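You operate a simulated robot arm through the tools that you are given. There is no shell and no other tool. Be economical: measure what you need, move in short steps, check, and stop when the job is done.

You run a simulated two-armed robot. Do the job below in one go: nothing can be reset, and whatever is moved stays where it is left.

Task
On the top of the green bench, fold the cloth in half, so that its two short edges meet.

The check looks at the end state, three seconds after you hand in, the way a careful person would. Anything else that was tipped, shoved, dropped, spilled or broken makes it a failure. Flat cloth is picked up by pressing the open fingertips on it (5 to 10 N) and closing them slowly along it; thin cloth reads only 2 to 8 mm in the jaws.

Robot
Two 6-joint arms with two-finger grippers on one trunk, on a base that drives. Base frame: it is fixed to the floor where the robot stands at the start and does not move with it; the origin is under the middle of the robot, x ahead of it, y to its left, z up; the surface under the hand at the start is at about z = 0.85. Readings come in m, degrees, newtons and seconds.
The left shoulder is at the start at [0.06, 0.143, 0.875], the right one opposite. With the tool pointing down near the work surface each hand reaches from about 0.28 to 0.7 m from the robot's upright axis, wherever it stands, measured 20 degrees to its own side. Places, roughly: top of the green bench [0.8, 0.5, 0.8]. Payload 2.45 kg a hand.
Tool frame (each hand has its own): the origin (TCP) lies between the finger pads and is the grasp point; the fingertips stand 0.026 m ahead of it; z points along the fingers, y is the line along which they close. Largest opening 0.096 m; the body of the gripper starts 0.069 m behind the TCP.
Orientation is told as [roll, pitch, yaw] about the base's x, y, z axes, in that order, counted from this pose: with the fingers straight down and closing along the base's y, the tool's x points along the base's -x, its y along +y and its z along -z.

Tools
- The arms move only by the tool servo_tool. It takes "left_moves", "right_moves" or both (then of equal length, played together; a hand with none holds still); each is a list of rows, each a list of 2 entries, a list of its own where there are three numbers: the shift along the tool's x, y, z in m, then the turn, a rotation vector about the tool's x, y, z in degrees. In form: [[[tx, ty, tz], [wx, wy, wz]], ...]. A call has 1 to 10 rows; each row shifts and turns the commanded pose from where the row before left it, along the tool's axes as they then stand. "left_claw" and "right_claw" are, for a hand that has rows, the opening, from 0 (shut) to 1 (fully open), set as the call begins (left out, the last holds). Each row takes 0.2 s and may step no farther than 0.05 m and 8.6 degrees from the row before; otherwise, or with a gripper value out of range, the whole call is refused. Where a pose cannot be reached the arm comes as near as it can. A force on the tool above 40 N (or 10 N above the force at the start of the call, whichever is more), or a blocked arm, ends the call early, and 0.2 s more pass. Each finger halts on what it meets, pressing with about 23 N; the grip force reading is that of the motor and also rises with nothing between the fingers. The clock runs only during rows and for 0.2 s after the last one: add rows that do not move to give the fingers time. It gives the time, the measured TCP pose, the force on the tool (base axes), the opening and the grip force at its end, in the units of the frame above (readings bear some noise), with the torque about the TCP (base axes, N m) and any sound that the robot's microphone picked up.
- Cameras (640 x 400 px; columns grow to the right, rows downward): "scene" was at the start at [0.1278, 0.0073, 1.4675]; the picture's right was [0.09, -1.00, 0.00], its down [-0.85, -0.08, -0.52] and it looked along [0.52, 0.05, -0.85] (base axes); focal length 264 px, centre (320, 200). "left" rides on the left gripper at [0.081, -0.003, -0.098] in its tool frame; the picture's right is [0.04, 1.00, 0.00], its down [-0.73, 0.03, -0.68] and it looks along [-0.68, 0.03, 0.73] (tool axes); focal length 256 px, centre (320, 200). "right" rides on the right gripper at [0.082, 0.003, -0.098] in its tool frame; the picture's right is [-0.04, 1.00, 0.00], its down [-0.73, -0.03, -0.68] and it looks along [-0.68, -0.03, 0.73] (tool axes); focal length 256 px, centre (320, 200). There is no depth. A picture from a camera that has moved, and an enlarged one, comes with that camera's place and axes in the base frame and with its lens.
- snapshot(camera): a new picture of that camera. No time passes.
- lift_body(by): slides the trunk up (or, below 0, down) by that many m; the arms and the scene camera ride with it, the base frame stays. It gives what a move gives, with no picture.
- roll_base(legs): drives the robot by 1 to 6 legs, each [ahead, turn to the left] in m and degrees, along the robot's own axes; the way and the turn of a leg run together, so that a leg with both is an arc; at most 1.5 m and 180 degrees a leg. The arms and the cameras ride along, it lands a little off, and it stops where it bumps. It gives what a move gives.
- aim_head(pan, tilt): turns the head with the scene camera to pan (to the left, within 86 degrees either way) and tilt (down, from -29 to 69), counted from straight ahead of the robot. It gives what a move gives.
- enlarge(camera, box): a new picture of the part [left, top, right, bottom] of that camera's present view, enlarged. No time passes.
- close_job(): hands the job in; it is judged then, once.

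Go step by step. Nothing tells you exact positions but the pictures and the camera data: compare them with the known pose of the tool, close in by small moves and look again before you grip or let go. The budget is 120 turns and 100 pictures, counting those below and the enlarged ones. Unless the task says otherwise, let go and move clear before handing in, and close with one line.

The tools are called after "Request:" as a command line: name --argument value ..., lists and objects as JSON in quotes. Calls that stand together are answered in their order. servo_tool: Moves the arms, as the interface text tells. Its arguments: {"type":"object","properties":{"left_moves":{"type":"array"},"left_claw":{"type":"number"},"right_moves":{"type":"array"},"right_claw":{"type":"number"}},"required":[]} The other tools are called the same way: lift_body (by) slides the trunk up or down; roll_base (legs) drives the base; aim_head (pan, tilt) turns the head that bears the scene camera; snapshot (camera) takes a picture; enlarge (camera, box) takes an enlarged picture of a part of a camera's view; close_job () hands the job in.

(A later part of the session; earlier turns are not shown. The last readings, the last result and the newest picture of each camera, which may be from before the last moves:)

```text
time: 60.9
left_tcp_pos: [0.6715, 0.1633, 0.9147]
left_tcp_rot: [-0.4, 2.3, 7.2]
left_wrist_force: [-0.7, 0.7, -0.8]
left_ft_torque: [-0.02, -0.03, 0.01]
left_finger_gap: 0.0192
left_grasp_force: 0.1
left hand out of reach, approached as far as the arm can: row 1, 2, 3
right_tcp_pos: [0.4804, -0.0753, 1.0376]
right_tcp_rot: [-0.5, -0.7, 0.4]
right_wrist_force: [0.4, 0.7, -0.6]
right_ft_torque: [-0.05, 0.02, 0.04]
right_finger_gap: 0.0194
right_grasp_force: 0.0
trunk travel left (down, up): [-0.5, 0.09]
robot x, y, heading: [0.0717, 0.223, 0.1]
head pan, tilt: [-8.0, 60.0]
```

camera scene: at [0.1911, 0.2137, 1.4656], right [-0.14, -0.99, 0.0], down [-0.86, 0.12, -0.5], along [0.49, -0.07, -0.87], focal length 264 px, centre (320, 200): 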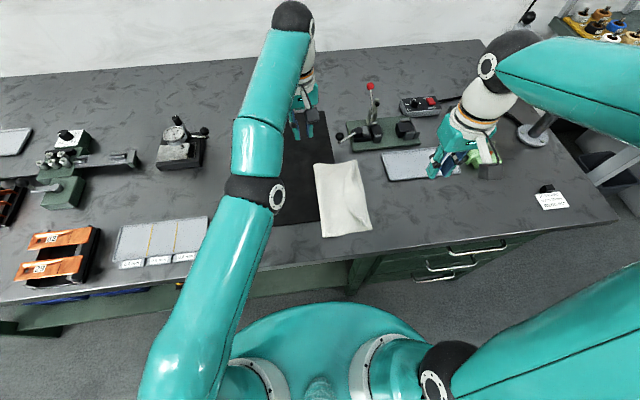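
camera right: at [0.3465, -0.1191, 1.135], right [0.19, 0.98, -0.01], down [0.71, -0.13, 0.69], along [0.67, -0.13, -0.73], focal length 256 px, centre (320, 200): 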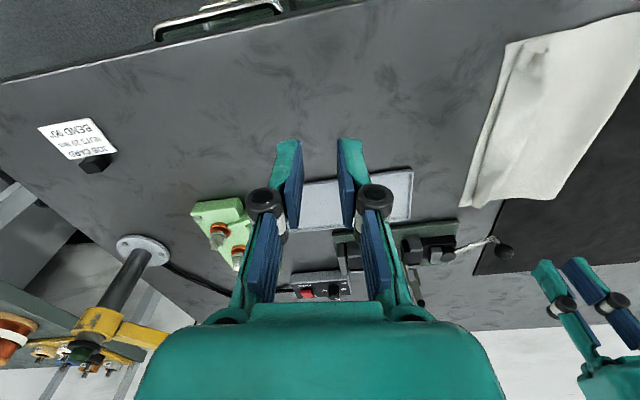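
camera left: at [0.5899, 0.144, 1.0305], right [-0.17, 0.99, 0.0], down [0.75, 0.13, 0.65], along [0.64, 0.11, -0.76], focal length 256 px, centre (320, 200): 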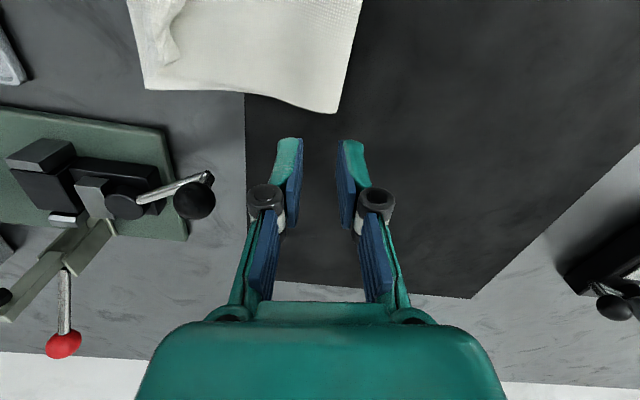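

The drift suggests that a wrist joint is at its limit, and it let go in the yaw direction. I'll yaw the left tool further that way and then move left.

Request:
servo_tool --left_moves '[[[0, 0, -0.005], [0, 0, -6]], [[0, 0, -0.005], [0, 0, -6]], [[0, 0.005, 0], [0, 0, -6]], [[0, 0.01, 0], [0, 0, 0]], [[0, 0.01, 0], [0, 0, 0]], [[0, 0, 0], [0, 0, 0]]]'

Request:
snapshot --camera "scene"

```text
time: 62.3
left_tcp_pos: [0.6759, 0.1791, 0.9287]
left_tcp_rot: [0.4, 2.3, 25.3]
left_wrist_force: [0.4, -0.4, -0.7]
left_ft_torque: [0.0, 0.0, 0.01]
left_finger_gap: 0.019
left_grasp_force: 0.0
left hand out of reach, approached as far as the arm can: row 3, 4, 5
right_tcp_pos: [0.4794, -0.0767, 1.04]
right_tcp_rot: [-0.5, -0.7, 0.4]
right_wrist_force: [-0.1, 0.2, -0.2]
right_ft_torque: [-0.01, -0.02, 0.0]
right_finger_gap: 0.0191
right_grasp_force: 0.0
trunk travel left (down, up): [-0.5, 0.09]
robot x, y, heading: [0.0659, 0.2237, -0.1]
head pan, tilt: [-8.0, 60.0]
```

```text
42 pictures are left
camera scene: at [0.1911, 0.2137, 1.4656], right [-0.14, -0.99, 0.0], down [-0.86, 0.12, -0.5], along [0.49, -0.07, -0.87], focal length 264 px, centre (320, 200)
```

scene: 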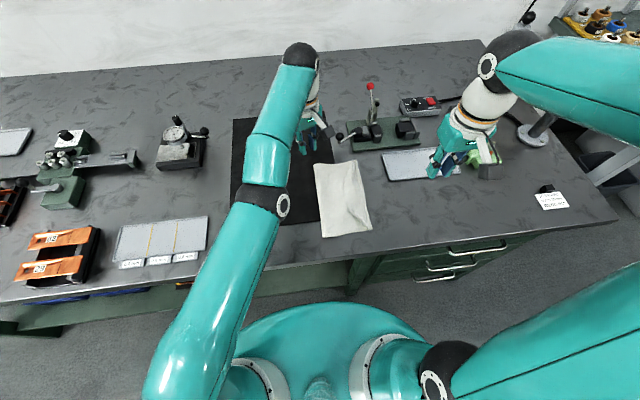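

I think the elbow needs to bend downward to unlock. Raising the trunk gives room for a long downward move of the hand over the free mat.

Request:
lift_body --by 0.085

Request:
servo_tool --left_moves '[[[0, 0.01, 0.025], [0, 0, 0]], [[0, 0.01, 0.025], [0, 0, 0]], [[0, 0.01, 0.025], [0, 0, 0]], [[0, 0, 0.02], [0, 0, 0]], [[0, 0, 0], [0, 0, 0]]]'

```text
time: 63.5
left_tcp_pos: [0.6772, 0.179, 1.0119]
left_tcp_rot: [0.5, 2.3, 25.2]
left_wrist_force: [-0.2, 0.7, 0.2]
left_ft_torque: [-0.02, 0.01, 0.0]
left_finger_gap: 0.0193
left_grasp_force: 0.0
right_tcp_pos: [0.4802, -0.0763, 1.1234]
right_tcp_rot: [-0.5, -0.6, 0.4]
right_wrist_force: [0.3, 0.7, -0.3]
right_ft_torque: [0.0, 0.01, -0.02]
right_finger_gap: 0.0194
right_grasp_force: 0.0
trunk travel left (down, up): [-0.585, 0.005]
robot x, y, heading: [0.0664, 0.2226, 0.2]
head pan, tilt: [-8.0, 60.0]
```

```text
time: 64.7
left_tcp_pos: [0.6952, 0.1942, 0.9238]
left_tcp_rot: [0.6, 2.3, 25.3]
left_wrist_force: [-0.1, 0.3, 0.2]
left_ft_torque: [-0.02, 0.03, 0.0]
left_finger_gap: 0.019
left_grasp_force: 0.0
left hand out of reach, approached as far as the arm can: row 1, 2, 3
right_tcp_pos: [0.4789, -0.0752, 1.1228]
right_tcp_rot: [-0.4, -0.7, 0.4]
right_wrist_force: [1.2, 0.6, 0.0]
right_ft_torque: [0.02, 0.02, -0.01]
right_finger_gap: 0.0191
right_grasp_force: 0.0
trunk travel left (down, up): [-0.585, 0.005]
robot x, y, heading: [0.0645, 0.222, -0.0]
head pan, tilt: [-8.0, 60.0]
```

Request:
servo_tool --left_moves '[[[0, 0, 0.015], [0, 0, 0]], [[0, 0, 0.012], [0, 0, 0]], [[0.01, 0, 0], [0, 0, 0]], [[0.01, 0, 0], [0, 0, 0]], [[0, 0, 0], [0, 0, 0]]]'

Request:
snapshot --camera "scene"

```text
time: 65.9
left_tcp_pos: [0.6899, 0.1761, 0.8987]
left_tcp_rot: [0.6, 2.4, 25.2]
left_wrist_force: [-0.2, 0.2, -0.3]
left_ft_torque: [0.01, -0.01, 0.0]
left_finger_gap: 0.0194
left_grasp_force: 0.0
left hand out of reach, approached as far as the arm can: row 1, 3, 4
right_tcp_pos: [0.4801, -0.0754, 1.1233]
right_tcp_rot: [-0.4, -0.7, 0.4]
right_wrist_force: [-0.4, 0.8, -0.3]
right_ft_torque: [0.03, 0.0, -0.01]
right_finger_gap: 0.0191
right_grasp_force: 0.0
trunk travel left (down, up): [-0.585, 0.005]
robot x, y, heading: [0.0646, 0.2249, 0.1]
head pan, tilt: [-8.0, 60.0]
```

```text
41 pictures are left
camera scene: at [0.1913, 0.2138, 1.5506], right [-0.14, -0.99, 0.0], down [-0.86, 0.12, -0.5], along [0.49, -0.07, -0.87], focal length 264 px, centre (320, 200)
```

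scene: 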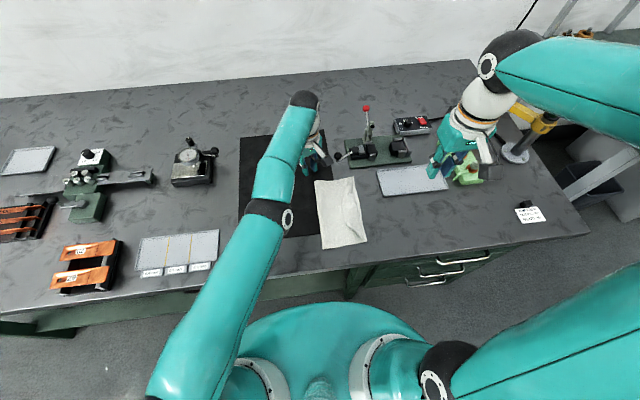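

The left arm only swings sideways freely now, which is enough: I'll swing it away to the left over the bench, above the mat, and work with the right arm.

Request:
servo_tool --left_moves '[[[0, 0, -0.03], [0, 0, 0]], [[-0.017, 0.022, -0.02], [0, 0, 0]], [[-0.017, 0.022, -0.01], [0, 0, 0]], [[-0.017, 0.025, 0], [0, 0, 0]], [[-0.015, 0.027, 0], [0, 0, 0]], [[-0.013, 0.028, 0], [0, 0, 0]], [[-0.012, 0.028, 0], [0, 0, 0]], [[0, 0, 0], [0, 0, 0]]]'

Request:
snapshot --camera "scene"

```text
time: 67.7
left_tcp_pos: [0.7293, 0.3511, 0.9561]
left_tcp_rot: [0.6, 2.5, 25.3]
left_wrist_force: [0.1, -0.8, 0.4]
left_ft_torque: [-0.02, 0.0, 0.0]
left_finger_gap: 0.0192
left_grasp_force: 0.0
left hand out of reach, approached as far as the arm can: row 3, 4, 5, 6, 7
right_tcp_pos: [0.4796, -0.0757, 1.1235]
right_tcp_rot: [-0.5, -0.8, 0.4]
right_wrist_force: [0.1, 0.3, 0.4]
right_ft_torque: [0.0, -0.02, -0.01]
right_finger_gap: 0.0195
right_grasp_force: 0.2
trunk travel left (down, up): [-0.585, 0.005]
robot x, y, heading: [0.0665, 0.2238, -0.0]
head pan, tilt: [-8.0, 60.0]
```

```text
40 pictures are left
camera scene: at [0.1911, 0.2132, 1.5506], right [-0.14, -0.99, 0.0], down [-0.86, 0.12, -0.5], along [0.49, -0.07, -0.87], focal length 264 px, centre (320, 200)
```

scene: 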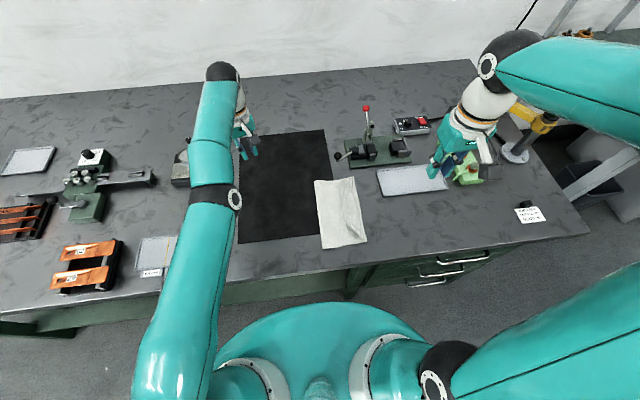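

The left arm is out of the way. A close look at the flap now.

Request:
enlarge --camera "scene" --box '[300, 165, 380, 255]'

Request:
enlarge --camera "right" --box '[360, 0, 640, 260]'

```text
4.44 times, centred on (340, 210) of scene
camera zoom: at [0.1911, 0.2132, 1.5506], right [-0.14, -0.99, 0.0], down [-0.86, 0.12, -0.5], along [0.49, -0.07, -0.87], focal length 1171 px, centre (231, 156)
```

zoom: 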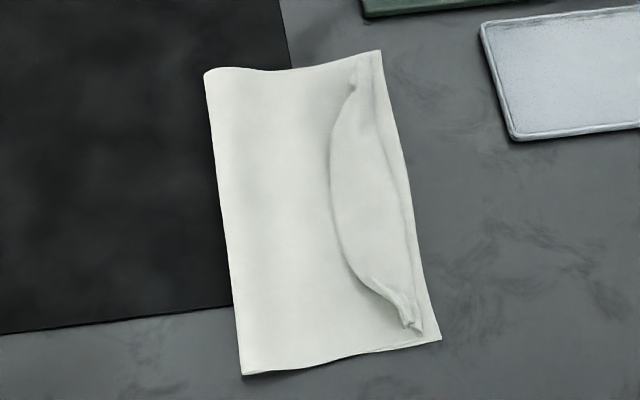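

```text
1.54 times, centred on (500, 130) of right
camera zoom: at [0.3966, -0.072, 1.2204], right [0.03, 1.0, -0.01], down [0.73, -0.02, 0.69], along [0.69, -0.03, -0.73], focal length 394 px, centre (43, 308)
```

zoom: 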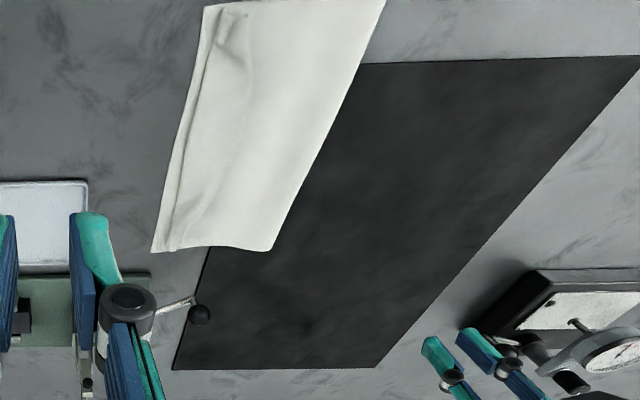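

The flap is about 4.5 cm wide in the middle, with its free edge at about (0.554, 0.094), while the bottom edge is at y≈0.044. The right hand will go above that free edge to pinch it there and pull it over.

Request:
servo_tool --right_moves '[[[-0.012, 0.027, 0.01], [0, 0, 0]], [[-0.012, 0.027, 0.03], [0, 0, 0]], [[-0.012, 0.027, 0.03], [0, 0, 0]], [[-0.012, 0.027, 0.03], [0, 0, 0]], [[-0.011, 0.027, 0.03], [0, 0, 0]], [[-0.011, 0.027, 0.03], [0, 0, 0]], [[0, 0, 0.02], [0, 0, 0]], [[0, 0, 0], [0, 0, 0]]]' --right_claw 0.21

Request:
snapshot --camera "right"

Request:
snapshot --camera "scene"

```text
time: 69.5
left_tcp_pos: [0.7301, 0.349, 0.9553]
left_tcp_rot: [0.4, 2.5, 25.3]
left_wrist_force: [0.2, -0.3, 0.0]
left_ft_torque: [-0.01, 0.03, 0.0]
left_finger_gap: 0.0192
left_grasp_force: 0.0
right_tcp_pos: [0.5496, 0.0843, 0.9409]
right_tcp_rot: [-0.5, -0.8, 0.4]
right_wrist_force: [0.0, 0.7, 1.0]
right_ft_torque: [0.0, 0.0, 0.0]
right_finger_gap: 0.0202
right_grasp_force: 0.0
trunk travel left (down, up): [-0.585, 0.005]
robot x, y, heading: [0.067, 0.2227, -0.2]
head pan, tilt: [-8.0, 60.0]
```

```text
37 pictures are left
camera right: at [0.4664, 0.0892, 1.0383], right [0.03, 1.0, -0.01], down [0.73, -0.02, 0.69], along [0.69, -0.03, -0.73], focal length 256 px, centre (320, 200)
```

right: 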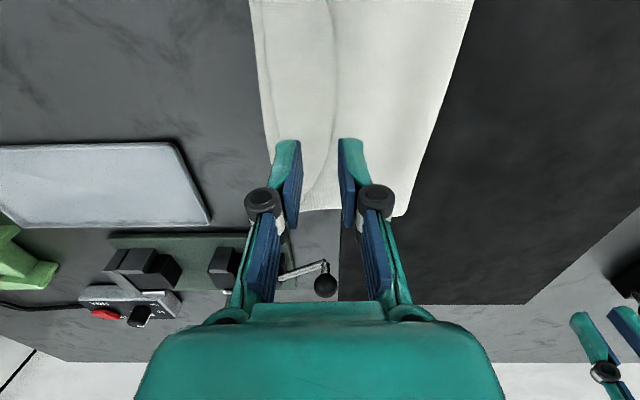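

```text
36 pictures are left
camera scene: at [0.1914, 0.214, 1.5506], right [-0.14, -0.99, 0.0], down [-0.86, 0.12, -0.5], along [0.49, -0.07, -0.87], focal length 264 px, centre (320, 200)
```

scene: 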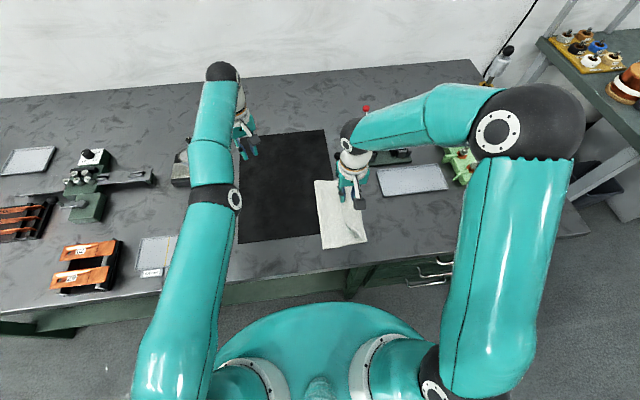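

The free edge is at y≈0.096 there. I'll lower slowly onto it.

Request:
servo_tool --right_moves '[[[0.004, 0.005, 0.025], [0, 0, 0]], [[0, 0, 0.02], [0, 0, 0]], [[0, 0, 0.007], [0, 0, 0]], [[0, 0, 0.003], [0, 0, 0]], [[0, 0, 0], [0, 0, 0]]]'

Request:
enlarge --camera "right" --box '[200, 0, 480, 220]'

```text
time: 70.7
left_tcp_pos: [0.7295, 0.3506, 0.9562]
left_tcp_rot: [0.5, 2.6, 25.2]
left_wrist_force: [-0.6, -0.7, 0.3]
left_ft_torque: [0.04, -0.01, 0.0]
left_finger_gap: 0.019
left_grasp_force: 0.1
right_tcp_pos: [0.5483, 0.0892, 0.8877]
right_tcp_rot: [-0.5, -0.7, 0.3]
right_wrist_force: [0.3, 0.6, 0.3]
right_ft_torque: [0.02, -0.01, -0.03]
right_finger_gap: 0.0202
right_grasp_force: 0.0
trunk travel left (down, up): [-0.585, 0.005]
robot x, y, heading: [0.0673, 0.224, 0.1]
head pan, tilt: [-8.0, 60.0]
```

```text
1.82 times, centred on (340, 110) of right
camera zoom: at [0.4645, 0.0933, 0.9851], right [0.03, 1.0, -0.01], down [0.73, -0.02, 0.69], along [0.69, -0.03, -0.73], focal length 465 px, centre (284, 364)
```

zoom: 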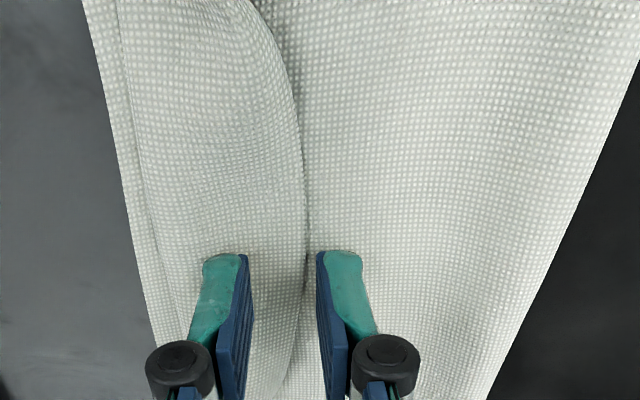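

The outer finger stands just off the flap's edge and the inner one is on the flap. Down to light contact.

Request:
servo_tool --right_moves '[[[0, 0, 0.003], [0, 0, 0]], [[0, 0, 0.0015], [0, 0, 0]], [[0, 0, 0], [0, 0, 0]]]'

```text
time: 71.5
left_tcp_pos: [0.7304, 0.3502, 0.956]
left_tcp_rot: [0.6, 2.5, 25.2]
left_wrist_force: [-0.5, -0.5, 0.7]
left_ft_torque: [-0.01, 0.03, 0.03]
left_finger_gap: 0.0193
left_grasp_force: 0.1
right_tcp_pos: [0.5475, 0.0889, 0.883]
right_tcp_rot: [-0.4, -0.6, 0.4]
right_wrist_force: [-0.2, 0.3, -0.5]
right_ft_torque: [0.0, 0.03, -0.01]
right_finger_gap: 0.0203
right_grasp_force: 0.0
trunk travel left (down, up): [-0.585, 0.005]
robot x, y, heading: [0.0633, 0.2211, 0.2]
head pan, tilt: [-8.0, 60.0]
```

Request:
servo_tool --right_moves '[[[0, 0, 0.0015], [0, 0, 0]], [[0, 0, 0.001], [0, 0, 0]], [[0, 0, 0], [0, 0, 0]]]'

```text
time: 72.3
left_tcp_pos: [0.73, 0.3511, 0.956]
left_tcp_rot: [0.5, 2.5, 25.1]
left_wrist_force: [-0.5, 1.1, -0.2]
left_ft_torque: [0.01, -0.01, -0.01]
left_finger_gap: 0.0195
left_grasp_force: 0.1
right_tcp_pos: [0.549, 0.0883, 0.8809]
right_tcp_rot: [-0.5, -0.9, 0.4]
right_wrist_force: [3.1, 1.0, 11.7]
right_ft_torque: [0.25, -0.01, -0.04]
right_finger_gap: 0.0202
right_grasp_force: 0.4
trunk travel left (down, up): [-0.585, 0.005]
robot x, y, heading: [0.0643, 0.2203, 0.0]
head pan, tilt: [-8.0, 60.0]
```

Contact is mainly on the outer finger. I'll tilt 2.5° so the inner finger presses the flap, ease off slightly, and close in steps.

Request:
servo_tool --right_moves '[[[0, 0, -0.0005], [-2.5, 0, 0]], [[0, 0, 0], [0, 0, 0]]]'

Request:
servo_tool --right_moves '[[[0, 0, 0], [0, 0, 0]]]' --right_claw 0.15

Request:
servo_tool --right_moves '[[[0, 0, 0], [0, 0, 0]]]' --right_claw 0.09

Request:
enlarge --camera "right" --box '[200, 0, 480, 220]'

```text
time: 72.9
left_tcp_pos: [0.7306, 0.3506, 0.9558]
left_tcp_rot: [0.6, 2.5, 25.1]
left_wrist_force: [0.4, -0.1, 0.8]
left_ft_torque: [0.0, -0.03, 0.0]
left_finger_gap: 0.019
left_grasp_force: 0.0
right_tcp_pos: [0.5466, 0.089, 0.8802]
right_tcp_rot: [2.0, -0.7, 0.5]
right_wrist_force: [4.0, -0.8, 9.0]
right_ft_torque: [0.16, -0.05, -0.05]
right_finger_gap: 0.0205
right_grasp_force: 0.1
trunk travel left (down, up): [-0.585, 0.005]
robot x, y, heading: [0.0655, 0.2241, 0.1]
head pan, tilt: [-8.0, 60.0]
```

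```text
time: 73.3
left_tcp_pos: [0.73, 0.3499, 0.9548]
left_tcp_rot: [0.5, 2.4, 25.2]
left_wrist_force: [0.4, 0.2, 0.2]
left_ft_torque: [-0.02, -0.01, -0.02]
left_finger_gap: 0.0193
left_grasp_force: 0.0
right_tcp_pos: [0.5461, 0.088, 0.88]
right_tcp_rot: [2.0, -0.7, 0.4]
right_wrist_force: [0.6, -1.2, 8.1]
right_ft_torque: [0.09, -0.02, -0.02]
right_finger_gap: 0.0141
right_grasp_force: 0.0
trunk travel left (down, up): [-0.585, 0.005]
robot x, y, heading: [0.0639, 0.2197, -0.1]
head pan, tilt: [-8.0, 60.0]
```

```text
time: 73.7
left_tcp_pos: [0.7299, 0.35, 0.9564]
left_tcp_rot: [0.6, 2.5, 25.2]
left_wrist_force: [0.3, 1.1, 0.5]
left_ft_torque: [0.03, -0.05, -0.03]
left_finger_gap: 0.0195
left_grasp_force: 0.0
right_tcp_pos: [0.5456, 0.0884, 0.8792]
right_tcp_rot: [2.0, -0.5, 0.4]
right_wrist_force: [-0.6, -0.8, 1.4]
right_ft_torque: [0.0, 0.02, -0.01]
right_finger_gap: 0.0074
right_grasp_force: 0.0
trunk travel left (down, up): [-0.585, 0.005]
robot x, y, heading: [0.0612, 0.2246, 0.0]
head pan, tilt: [-8.0, 60.0]
```

```text
1.82 times, centred on (340, 110) of right
camera zoom: at [0.4627, 0.0884, 0.9771], right [0.03, 1.0, 0.03], down [0.73, -0.05, 0.68], along [0.69, 0.0, -0.73], focal length 465 px, centre (284, 364)
```

zoom: 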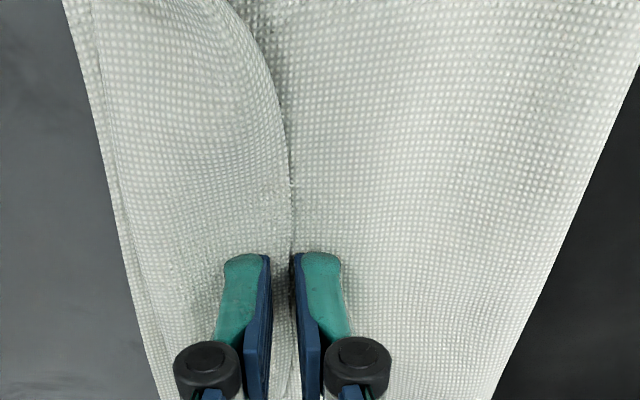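

The edge is right at the outer pad. I'll press slightly and close fully.

Request:
servo_tool --right_moves '[[[0, 0, 0.0007], [0, 0, 0]]]' --right_claw 0.05

Request:
servo_tool --right_moves '[[[0, 0, 0], [0, 0, 0]], [[0, 0, 0], [0, 0, 0]]]' --right_claw 0.0

Request:
servo_tool --right_moves '[[[0, 0, -0.01], [0, 0, 0]], [[0, -0.003, -0.01], [0, 0, 0]], [[0, 0, 0], [0, 0, 0]]]'

Request:
enlarge --camera "right" --box '[200, 0, 480, 220]'

```text
time: 74.1
left_tcp_pos: [0.7302, 0.3501, 0.9561]
left_tcp_rot: [0.7, 2.5, 25.1]
left_wrist_force: [-0.3, 0.0, 0.4]
left_ft_torque: [0.0, 0.05, 0.03]
left_finger_gap: 0.0193
left_grasp_force: 0.1
right_tcp_pos: [0.546, 0.0887, 0.8787]
right_tcp_rot: [2.0, -0.6, 0.4]
right_wrist_force: [-0.6, -0.2, 0.9]
right_ft_torque: [0.01, 0.02, 0.03]
right_finger_gap: 0.0047
right_grasp_force: 0.1
trunk travel left (down, up): [-0.585, 0.005]
robot x, y, heading: [0.0675, 0.2259, 0.0]
head pan, tilt: [-8.0, 60.0]
```

```text
time: 74.7
left_tcp_pos: [0.7306, 0.35, 0.9564]
left_tcp_rot: [0.6, 2.5, 25.2]
left_wrist_force: [0.2, 0.0, 1.2]
left_ft_torque: [-0.06, 0.01, 0.01]
left_finger_gap: 0.0192
left_grasp_force: 0.0
right_tcp_pos: [0.5463, 0.0891, 0.8785]
right_tcp_rot: [2.0, -0.6, 0.4]
right_wrist_force: [-0.4, 0.6, -0.8]
right_ft_torque: [-0.01, 0.02, 0.05]
right_finger_gap: 0.0
right_grasp_force: 22.7
trunk travel left (down, up): [-0.585, 0.005]
robot x, y, heading: [0.0655, 0.2233, 0.1]
head pan, tilt: [-8.0, 60.0]
```

```text
time: 75.5
left_tcp_pos: [0.7297, 0.3497, 0.9548]
left_tcp_rot: [0.6, 2.5, 25.3]
left_wrist_force: [0.3, -0.4, -0.3]
left_ft_torque: [0.01, -0.02, 0.0]
left_finger_gap: 0.0191
left_grasp_force: 0.0
right_tcp_pos: [0.5465, 0.0852, 0.8998]
right_tcp_rot: [2.0, -0.7, 0.4]
right_wrist_force: [-0.2, 0.3, 0.5]
right_ft_torque: [-0.01, 0.0, 0.02]
right_finger_gap: 0.0001
right_grasp_force: 22.8
trunk travel left (down, up): [-0.585, 0.005]
robot x, y, heading: [0.0607, 0.2234, 0.2]
head pan, tilt: [-8.0, 60.0]
```

```text
1.82 times, centred on (340, 110) of right
camera zoom: at [0.4642, 0.0853, 0.9973], right [0.03, 1.0, 0.03], down [0.73, -0.05, 0.69], along [0.69, 0.0, -0.73], focal length 465 px, centre (284, 364)
```

zoom: 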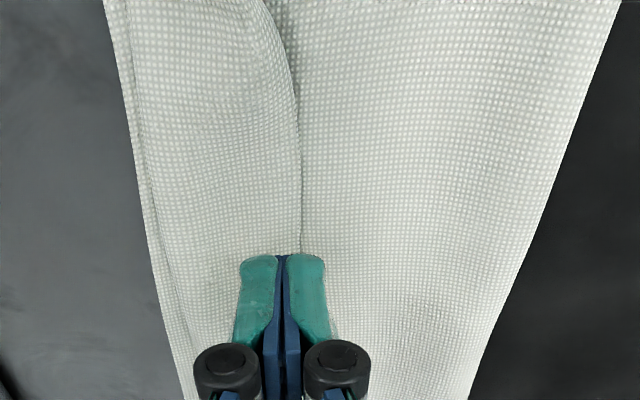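

It missed — the fingers slid over without gathering cloth, and nothing was disturbed. I'll retry 8 mm further onto the flap and with firmer pressure.

Request:
servo_tool --right_moves '[[[0, -0.005, 0], [0, 0, 0]], [[0, 0, 0], [0, 0, 0]], [[0, 0, 0.012], [0, 0, 0]], [[0, 0, 0.006], [0, 0, 0]], [[0, 0, 0.002], [0, 0, 0]], [[0, 0, 0.001], [0, 0, 0]], [[0, 0, 0], [0, 0, 0]]]' --right_claw 0.23

```text
time: 77.1
left_tcp_pos: [0.7298, 0.3509, 0.9572]
left_tcp_rot: [0.5, 2.3, 25.2]
left_wrist_force: [-0.5, 0.3, 0.0]
left_ft_torque: [0.05, -0.01, 0.02]
left_finger_gap: 0.0192
left_grasp_force: 0.0
right_tcp_pos: [0.5473, 0.0808, 0.8798]
right_tcp_rot: [2.0, -0.9, 0.4]
right_wrist_force: [2.0, 0.4, 14.2]
right_ft_torque: [0.24, 0.01, 0.01]
right_finger_gap: 0.0222
right_grasp_force: 0.2
trunk travel left (down, up): [-0.585, 0.005]
robot x, y, heading: [0.0657, 0.2235, -0.2]
head pan, tilt: [-8.0, 60.0]
```

The outer finger still carries the load; I'll tilt 3° more and then close in steps while keeping pressure.

Request:
servo_tool --right_moves '[[[0, 0, -0.0004], [-3, 0, 0]], [[0, 0, 0], [0, 0, 0]]]'

Request:
servo_tool --right_moves '[[[0, 0, 0], [0, 0, 0]]]' --right_claw 0.18

Request:
servo_tool --right_moves '[[[0, 0, 0.0005], [0, 0, 0]]]' --right_claw 0.13

Request:
enlarge --camera "right" --box '[200, 0, 480, 220]'

```text
time: 77.7
left_tcp_pos: [0.7301, 0.3504, 0.9561]
left_tcp_rot: [0.5, 2.4, 25.2]
left_wrist_force: [0.0, 0.6, 0.3]
left_ft_torque: [0.01, 0.01, -0.01]
left_finger_gap: 0.0191
left_grasp_force: 0.0
right_tcp_pos: [0.5452, 0.0805, 0.8784]
right_tcp_rot: [4.9, -0.7, 0.4]
right_wrist_force: [0.0, -3.5, 16.9]
right_ft_torque: [-0.15, 0.09, 0.03]
right_finger_gap: 0.0222
right_grasp_force: 0.1
trunk travel left (down, up): [-0.585, 0.005]
robot x, y, heading: [0.0647, 0.2212, -0.0]
head pan, tilt: [-8.0, 60.0]
```

```text
time: 78.1
left_tcp_pos: [0.7299, 0.3504, 0.9566]
left_tcp_rot: [0.6, 2.5, 25.1]
left_wrist_force: [0.7, 0.2, 0.7]
left_ft_torque: [-0.01, -0.03, 0.0]
left_finger_gap: 0.0194
left_grasp_force: 0.0
right_tcp_pos: [0.5451, 0.0806, 0.8776]
right_tcp_rot: [5.0, -0.5, 0.5]
right_wrist_force: [-0.2, -0.7, 7.6]
right_ft_torque: [-0.08, 0.09, 0.0]
right_finger_gap: 0.0172
right_grasp_force: 0.1
trunk travel left (down, up): [-0.585, 0.005]
robot x, y, heading: [0.0641, 0.2208, -0.1]
head pan, tilt: [-8.0, 60.0]
```

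```text
time: 78.5
left_tcp_pos: [0.7309, 0.3509, 0.9559]
left_tcp_rot: [0.6, 2.5, 25.1]
left_wrist_force: [-0.1, -0.6, -0.5]
left_ft_torque: [-0.01, 0.0, -0.02]
left_finger_gap: 0.0193
left_grasp_force: 0.0
right_tcp_pos: [0.5463, 0.0811, 0.8765]
right_tcp_rot: [5.0, -0.6, 0.5]
right_wrist_force: [-0.4, 0.1, 5.7]
right_ft_torque: [0.01, 0.04, -0.01]
right_finger_gap: 0.0115
right_grasp_force: 0.1
trunk travel left (down, up): [-0.585, 0.005]
robot x, y, heading: [0.066, 0.2203, -0.0]
head pan, tilt: [-8.0, 60.0]
```

```text
1.82 times, centred on (340, 110) of right
camera zoom: at [0.4638, 0.0758, 0.975], right [0.03, 1.0, 0.09], down [0.73, -0.08, 0.68], along [0.69, 0.04, -0.73], focal length 465 px, centre (284, 364)
```

zoom: 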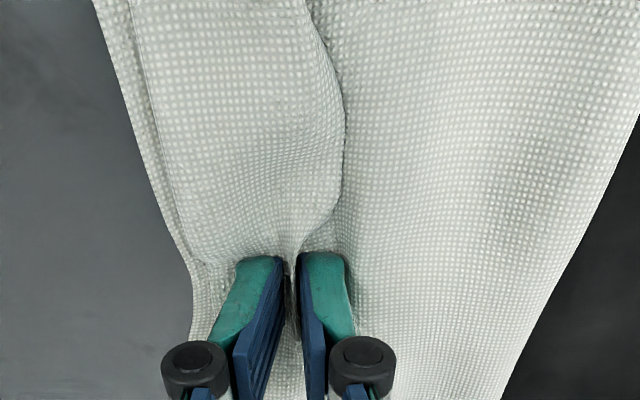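

A ridge of the flap is forming between the pads, with only the flap gathered. I'll close the rest and lift slightly.

Request:
servo_tool --right_moves '[[[0, 0, 0.0005], [0, 0, 0]]]' --right_claw 0.07

Request:
servo_tool --right_moves '[[[0, 0, 0], [0, 0, 0]], [[0, 0, 0], [0, 0, 0]]]' --right_claw 0.0

Request:
servo_tool --right_moves '[[[0, 0, -0.01], [0, 0, 0]], [[0, -0.003, -0.015], [0, 0, 0]], [[0, 0, 0], [0, 0, 0]]]'

Request:
enlarge --camera "right" --box '[200, 0, 480, 220]'

```text
time: 78.9
left_tcp_pos: [0.7283, 0.3502, 0.9574]
left_tcp_rot: [0.5, 2.3, 25.2]
left_wrist_force: [-0.1, 0.3, 0.5]
left_ft_torque: [0.01, 0.03, 0.03]
left_finger_gap: 0.0194
left_grasp_force: 0.1
right_tcp_pos: [0.5472, 0.0804, 0.8779]
right_tcp_rot: [4.9, -0.9, 0.4]
right_wrist_force: [-0.9, 0.0, 10.3]
right_ft_torque: [-0.06, 0.08, 0.0]
right_finger_gap: 0.0073
right_grasp_force: 0.0
trunk travel left (down, up): [-0.585, 0.005]
robot x, y, heading: [0.066, 0.2217, 0.0]
head pan, tilt: [-8.0, 60.0]
```

```text
time: 79.5
left_tcp_pos: [0.7294, 0.3502, 0.9561]
left_tcp_rot: [0.5, 2.4, 25.2]
left_wrist_force: [0.1, -0.1, 0.7]
left_ft_torque: [0.01, 0.03, -0.02]
left_finger_gap: 0.0193
left_grasp_force: 0.1
right_tcp_pos: [0.5466, 0.0809, 0.8781]
right_tcp_rot: [4.9, -0.8, 0.3]
right_wrist_force: [1.3, 1.4, 11.5]
right_ft_torque: [0.12, 0.04, 0.01]
right_finger_gap: 0.0019
right_grasp_force: 22.2
trunk travel left (down, up): [-0.585, 0.005]
robot x, y, heading: [0.0653, 0.2242, 0.2]
head pan, tilt: [-8.0, 60.0]
```

```text
time: 80.3
left_tcp_pos: [0.7302, 0.3508, 0.9555]
left_tcp_rot: [0.6, 2.5, 25.2]
left_wrist_force: [-0.7, 0.2, -0.1]
left_ft_torque: [-0.01, 0.02, 0.03]
left_finger_gap: 0.0191
left_grasp_force: 0.1
right_tcp_pos: [0.5467, 0.0777, 0.902]
right_tcp_rot: [5.1, -0.6, 0.5]
right_wrist_force: [0.2, -0.9, 0.0]
right_ft_torque: [-0.04, -0.03, 0.01]
right_finger_gap: 0.0015
right_grasp_force: 21.7
trunk travel left (down, up): [-0.585, 0.005]
robot x, y, heading: [0.0662, 0.2233, 0.1]
head pan, tilt: [-8.0, 60.0]
```

```text
1.82 times, centred on (340, 110) of right
camera zoom: at [0.4642, 0.072, 0.9996], right [0.03, 1.0, 0.09], down [0.73, -0.08, 0.68], along [0.69, 0.04, -0.73], focal length 465 px, centre (284, 364)
```

zoom: 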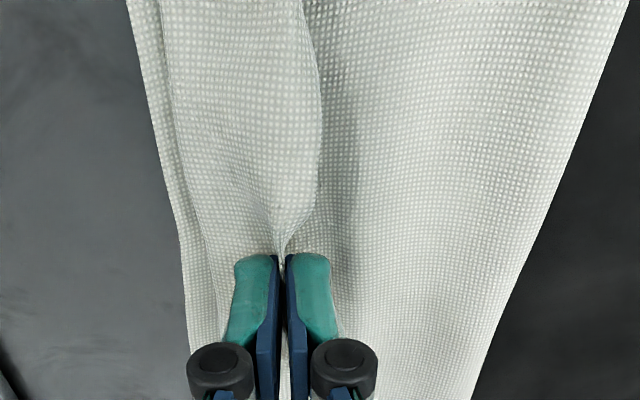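

The flap's free edge is held. I'll lift it up and carry it over to the right, beyond the crease, to unroll it.

Request:
servo_tool --right_moves '[[[0, -0.005, -0.02], [0, 0, 0]], [[0, -0.015, -0.015], [0, 0, 0]], [[0, -0.02, -0.005], [0, 0, 0]], [[0, -0.015, 0.01], [0, 0, 0]], [[0, -0.012, 0.015], [0, 0, 0]], [[0, 0, 0], [0, 0, 0]]]'

Request:
snapshot --camera "right"

Request:
enlarge --camera "scene" --box '[280, 140, 420, 260]'

```text
time: 81.7
left_tcp_pos: [0.7296, 0.3494, 0.9569]
left_tcp_rot: [0.5, 2.5, 25.1]
left_wrist_force: [0.0, 0.6, 0.3]
left_ft_torque: [-0.03, -0.02, 0.01]
left_finger_gap: 0.0192
left_grasp_force: 0.0
right_tcp_pos: [0.5481, 0.0079, 0.912]
right_tcp_rot: [5.0, -0.7, 0.4]
right_wrist_force: [-0.1, 1.4, 1.3]
right_ft_torque: [0.15, -0.04, 0.0]
right_finger_gap: 0.0017
right_grasp_force: 21.5
trunk travel left (down, up): [-0.585, 0.005]
robot x, y, heading: [0.0684, 0.2216, 0.1]
head pan, tilt: [-8.0, 60.0]
```

```text
30 pictures are left
camera right: at [0.4657, 0.0031, 1.009], right [0.03, 1.0, 0.09], down [0.73, -0.08, 0.68], along [0.69, 0.04, -0.73], focal length 256 px, centre (320, 200)
```

right: 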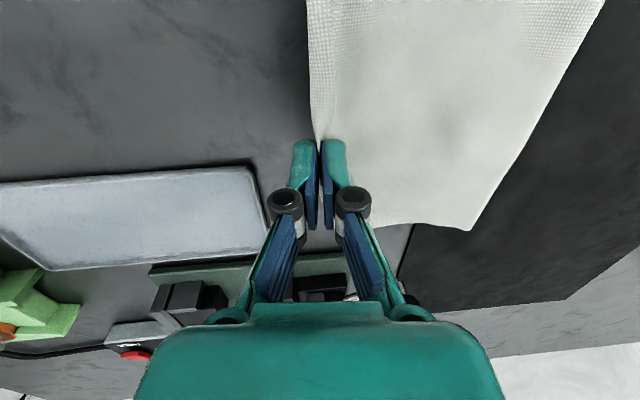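

```text
3.33 times, centred on (350, 200) of scene
camera zoom: at [0.1912, 0.214, 1.5506], right [-0.14, -0.99, 0.0], down [-0.86, 0.12, -0.5], along [0.49, -0.07, -0.87], focal length 878 px, centre (220, 200)
```

zoom: 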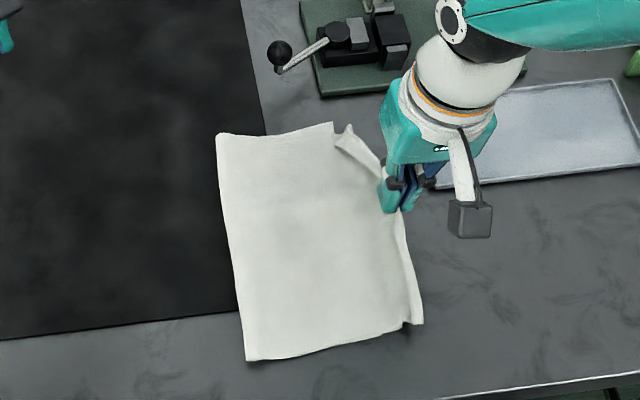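

The flap is unrolled. Now I bring the edge back so it lies over the bottom edge (y≈0.045) and lower it.

Request:
servo_tool --right_moves '[[[0, 0.008, 0.006], [0, 0, 0]], [[0, 0.01, 0.006], [0, 0, 0]], [[0, 0.01, 0.006], [0, 0, 0]], [[0, 0.008, 0.006], [0, 0, 0]], [[0, 0.002, 0.003], [0, 0, 0]], [[0, 0, 0], [0, 0, 0]]]'

Request:
snapshot --camera "right"

Request:
enlarge --camera "scene" --box '[280, 140, 420, 260]'

```text
time: 83.1
left_tcp_pos: [0.7299, 0.35, 0.9553]
left_tcp_rot: [0.7, 2.5, 25.2]
left_wrist_force: [0.7, -0.2, -0.6]
left_ft_torque: [-0.01, -0.02, 0.01]
left_finger_gap: 0.0193
left_grasp_force: 0.0
right_tcp_pos: [0.546, 0.0476, 0.8891]
right_tcp_rot: [5.0, -0.7, 0.4]
right_wrist_force: [-1.2, 0.9, 1.7]
right_ft_torque: [-0.02, -0.04, 0.01]
right_finger_gap: 0.0012
right_grasp_force: 21.9
trunk travel left (down, up): [-0.585, 0.005]
robot x, y, heading: [0.0641, 0.2209, 0.1]
head pan, tilt: [-8.0, 60.0]
```

```text
28 pictures are left
camera right: at [0.4633, 0.0429, 0.9862], right [0.03, 1.0, 0.09], down [0.73, -0.08, 0.68], along [0.69, 0.04, -0.73], focal length 256 px, centre (320, 200)
```

right: 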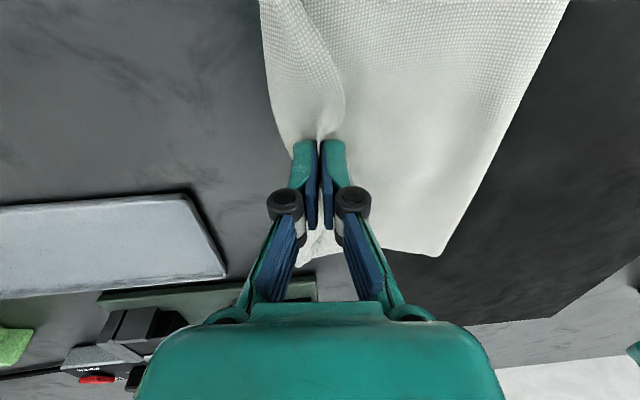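

```text
3.33 times, centred on (350, 200) of scene
camera zoom: at [0.1914, 0.2139, 1.5506], right [-0.14, -0.99, 0.0], down [-0.86, 0.12, -0.5], along [0.49, -0.07, -0.87], focal length 878 px, centre (220, 200)
```

zoom: 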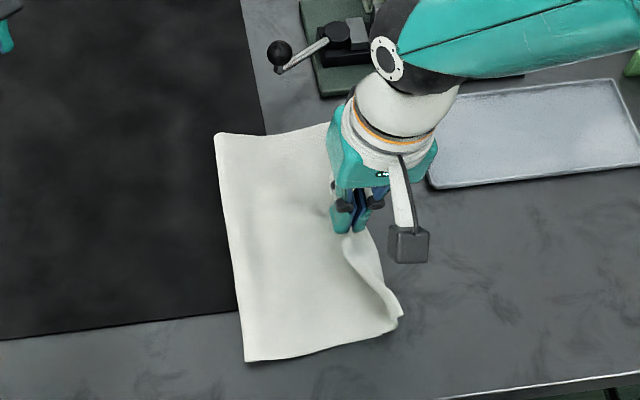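

Bringing it back in the air re-rolled the flap. I'll extend it again, go down to touch the bench there, and then slide it back flat.

Request:
servo_tool --right_moves '[[[0, -0.005, -0.02], [0, 0, 0]], [[0, -0.015, -0.012], [0, 0, 0]], [[0, -0.018, 0.0], [0, 0, 0]], [[0, -0.01, 0.01], [0, 0, 0]], [[0, 0.0, 0.015], [0, 0, 0]], [[0, 0, 0.01], [0, 0, 0]], [[0, 0, 0.005], [0, 0, 0]], [[0, 0, 0], [0, 0, 0]]]'

Request:
enlarge --camera "scene" --box '[280, 140, 420, 260]'

```text
time: 84.9
left_tcp_pos: [0.7303, 0.3504, 0.9562]
left_tcp_rot: [0.5, 2.4, 25.2]
left_wrist_force: [0.2, -0.5, 0.3]
left_ft_torque: [0.01, 0.0, -0.02]
left_finger_gap: 0.019
left_grasp_force: 0.0
right_tcp_pos: [0.5492, 0.0012, 0.8759]
right_tcp_rot: [4.9, -0.7, 0.5]
right_wrist_force: [0.3, -2.1, 3.2]
right_ft_torque: [0.11, 0.1, -0.01]
right_finger_gap: 0.0023
right_grasp_force: 21.0
trunk travel left (down, up): [-0.585, 0.005]
robot x, y, heading: [0.0663, 0.2224, -0.2]
head pan, tilt: [-8.0, 60.0]
```

```text
3.33 times, centred on (350, 200) of scene
camera zoom: at [0.1908, 0.2138, 1.5507], right [-0.14, -0.99, 0.0], down [-0.86, 0.12, -0.5], along [0.49, -0.07, -0.87], focal length 878 px, centre (220, 200)
```

zoom: 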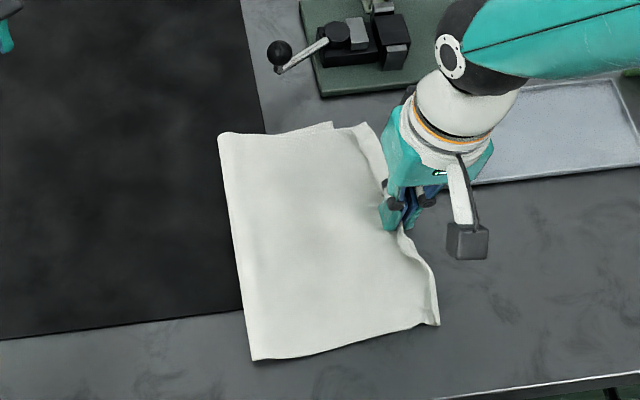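

All of the upper edge is unrolled now, overshooting by 3–4.5 cm. I'll slide it back, staying low against the bench.

Request:
servo_tool --right_moves '[[[0, 0.005, 0], [0, 0, 0]], [[0, 0.005, 0], [0, 0, 0]], [[0, 0.005, 0], [0, 0, 0]], [[0, 0.005, -0.0005], [0, 0, 0]], [[0, 0.005, -0.0005], [0, 0, 0]], [[0, 0.0, 0], [0, 0, 0]]]'

Request:
enlarge --camera "scene" --box '[280, 140, 420, 260]'

Request:
snapshot --camera "right"

```text
time: 86.3
left_tcp_pos: [0.7313, 0.3502, 0.9554]
left_tcp_rot: [0.6, 2.5, 25.2]
left_wrist_force: [0.1, -0.2, 0.3]
left_ft_torque: [0.03, 0.0, 0.0]
left_finger_gap: 0.0192
left_grasp_force: 0.0
right_tcp_pos: [0.5487, 0.026, 0.8788]
right_tcp_rot: [4.9, -0.6, 0.4]
right_wrist_force: [-0.5, 0.0, -0.4]
right_ft_torque: [0.0, -0.01, 0.02]
right_finger_gap: 0.0031
right_grasp_force: 25.0
trunk travel left (down, up): [-0.585, 0.005]
robot x, y, heading: [0.0645, 0.227, 0.1]
head pan, tilt: [-8.0, 60.0]
```

```text
3.33 times, centred on (350, 200) of scene
camera zoom: at [0.1914, 0.2138, 1.5505], right [-0.14, -0.99, 0.0], down [-0.86, 0.12, -0.5], along [0.49, -0.07, -0.87], focal length 878 px, centre (220, 200)
```

zoom: 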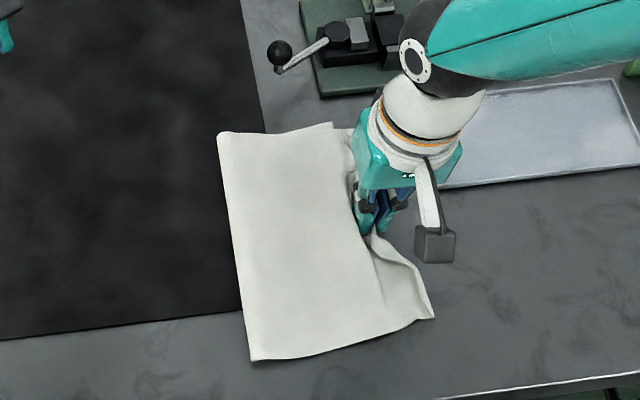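

```text
24 pictures are left
camera right: at [0.4653, 0.021, 0.9762], right [0.03, 1.0, 0.09], down [0.73, -0.08, 0.68], along [0.69, 0.04, -0.73], focal length 256 px, centre (320, 200)
```

right: 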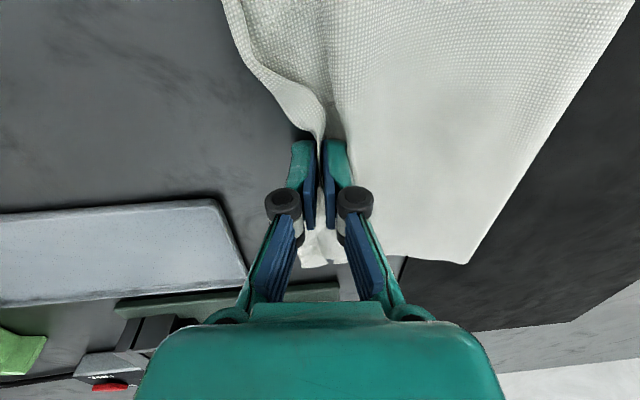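

Pushing just dents the middle. Better: lay the edge flat at its extended position, release it, and afterwards pull the upper layer left from near the fold, under tension.

Request:
servo_tool --right_moves '[[[0, -0.004, -0.02], [0, 0, 0]], [[0, -0.014, -0.01], [0, 0, 0]], [[0, -0.014, 0.01], [0, 0, 0]], [[0, -0.002, 0.015], [0, 0, 0]], [[0, 0, 0.004], [0, 0, 0]], [[0, 0, 0], [0, 0, 0]]]'

Request:
servo_tool --right_moves '[[[0, 0, 0], [0, 0, 0]], [[0, 0, 0], [0, 0, 0]], [[0, 0, -0.01], [0, 0, 0]], [[0, 0, -0.03], [0, 0, 0]], [[0, 0, -0.04], [5, 0, 0]], [[0, -0.03, 0], [0, 0, 0]], [[0, -0.04, 0], [0, 0, 0]], [[0, -0.04, 0], [0, 0, 0]], [[0, 0, 0], [0, 0, 0]]]' --right_claw 0.12

Request:
enlarge --camera "scene" --box '[280, 140, 420, 260]'

```text
time: 87.7
left_tcp_pos: [0.73, 0.3511, 0.9563]
left_tcp_rot: [0.6, 2.5, 25.3]
left_wrist_force: [1.0, -0.3, -0.3]
left_ft_torque: [0.0, -0.01, -0.01]
left_finger_gap: 0.0192
left_grasp_force: 0.1
right_tcp_pos: [0.5494, -0.008, 0.8772]
right_tcp_rot: [5.0, -0.7, 0.4]
right_wrist_force: [1.1, 0.1, -0.6]
right_ft_torque: [-0.01, -0.01, -0.02]
right_finger_gap: 0.0017
right_grasp_force: 22.5
trunk travel left (down, up): [-0.585, 0.005]
robot x, y, heading: [0.0643, 0.2217, 0.1]
head pan, tilt: [-8.0, 60.0]
```

```text
time: 89.7
left_tcp_pos: [0.7297, 0.3503, 0.9562]
left_tcp_rot: [0.5, 2.5, 25.4]
left_wrist_force: [-1.0, 0.1, -0.6]
left_ft_torque: [0.02, 0.01, -0.01]
left_finger_gap: 0.0194
left_grasp_force: 0.1
right_tcp_pos: [0.5489, -0.1254, 0.9584]
right_tcp_rot: [-0.2, -0.8, 0.5]
right_wrist_force: [-0.5, 0.8, -1.0]
right_ft_torque: [-0.01, 0.0, -0.01]
right_finger_gap: 0.0112
right_grasp_force: 0.1
trunk travel left (down, up): [-0.585, 0.005]
robot x, y, heading: [0.0655, 0.2179, -0.1]
head pan, tilt: [-8.0, 60.0]
```

```text
3.33 times, centred on (350, 200) of scene
camera zoom: at [0.1914, 0.2144, 1.5506], right [-0.14, -0.99, 0.0], down [-0.86, 0.12, -0.5], along [0.49, -0.07, -0.87], focal length 878 px, centre (220, 200)
```

zoom: 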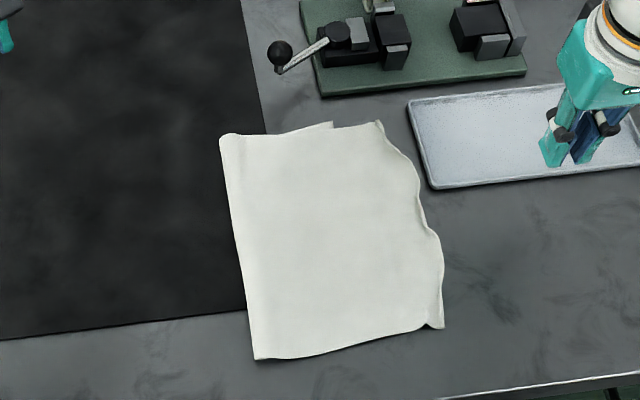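

Now everything is flat and unrolled: upper edge at y≈−0.01, lower edge at y≈0.04, fold at y≈0.15. So the upper layer must be drawn about 5 cm left, which brings the fold to y≈0.175. I'll pinch the upper layer near the fold and pull it.

Request:
servo_tool --right_moves '[[[0, 0.03, -0.02], [-3.5, 0, 0]], [[0, 0.044, -0.01], [0, 0, 0]], [[0, 0.044, 0], [0, 0, 0]], [[0, 0.044, 0], [0, 0, 0]], [[0, 0.044, 0], [0, 0, 0]], [[0, 0.042, 0.02], [0, 0, 0]], [[0, 0, 0.04], [0, 0, 0]], [[0, 0, 0.032], [0, 0, 0]], [[0, 0, 0.006], [0, 0, 0]], [[0, 0, 0], [0, 0, 0]]]' --right_claw 0.25

Request:
snapshot --camera "right"

```text
time: 91.9
left_tcp_pos: [0.7307, 0.3497, 0.9557]
left_tcp_rot: [0.6, 2.5, 25.2]
left_wrist_force: [-0.1, 0.3, 0.7]
left_ft_torque: [0.05, 0.03, 0.06]
left_finger_gap: 0.0192
left_grasp_force: 0.0
right_tcp_pos: [0.5473, 0.1257, 0.9027]
right_tcp_rot: [3.6, -0.6, 0.4]
right_wrist_force: [0.8, 0.1, 0.3]
right_ft_torque: [-0.03, 0.0, -0.03]
right_finger_gap: 0.0237
right_grasp_force: 0.0
trunk travel left (down, up): [-0.585, 0.005]
robot x, y, heading: [0.064, 0.2227, 0.2]
head pan, tilt: [-8.0, 60.0]
```

```text
22 pictures are left
camera right: at [0.4635, 0.1232, 0.9993], right [0.03, 1.0, 0.06], down [0.73, -0.07, 0.68], along [0.69, 0.02, -0.73], focal length 256 px, centre (320, 200)
```

right: 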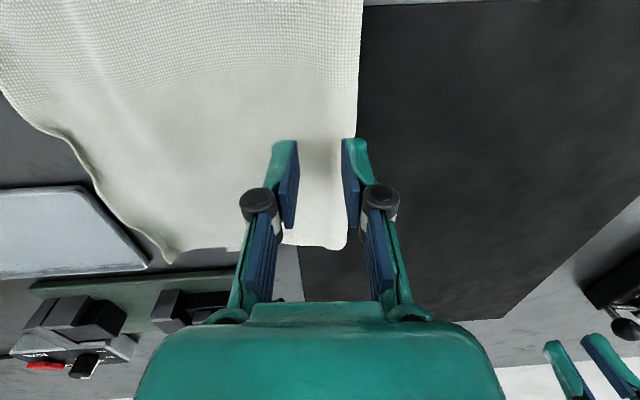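

Request:
servo_tool --right_moves '[[[0, 0, 0.012], [0, 0, 0]], [[0, 0, 0.006], [0, 0, 0]], [[0, 0, 0.003], [0, 0, 0]], [[0, 0, 0.0015], [0, 0, 0]], [[0, 0, 0], [0, 0, 0]]]'

```text
time: 93.1
left_tcp_pos: [0.7281, 0.3501, 0.9577]
left_tcp_rot: [0.5, 2.5, 25.1]
left_wrist_force: [-0.1, 0.1, -0.6]
left_ft_torque: [0.0, 0.02, 0.0]
left_finger_gap: 0.0192
left_grasp_force: 0.0
right_tcp_pos: [0.5455, 0.1286, 0.8816]
right_tcp_rot: [3.5, -1.0, 0.3]
right_wrist_force: [-2.2, -3.6, 27.4]
right_ft_torque: [-0.63, 0.17, -0.02]
right_finger_gap: 0.0255
right_grasp_force: 0.8
trunk travel left (down, up): [-0.585, 0.005]
robot x, y, heading: [0.0644, 0.2223, 0.2]
head pan, tilt: [-8.0, 60.0]
```

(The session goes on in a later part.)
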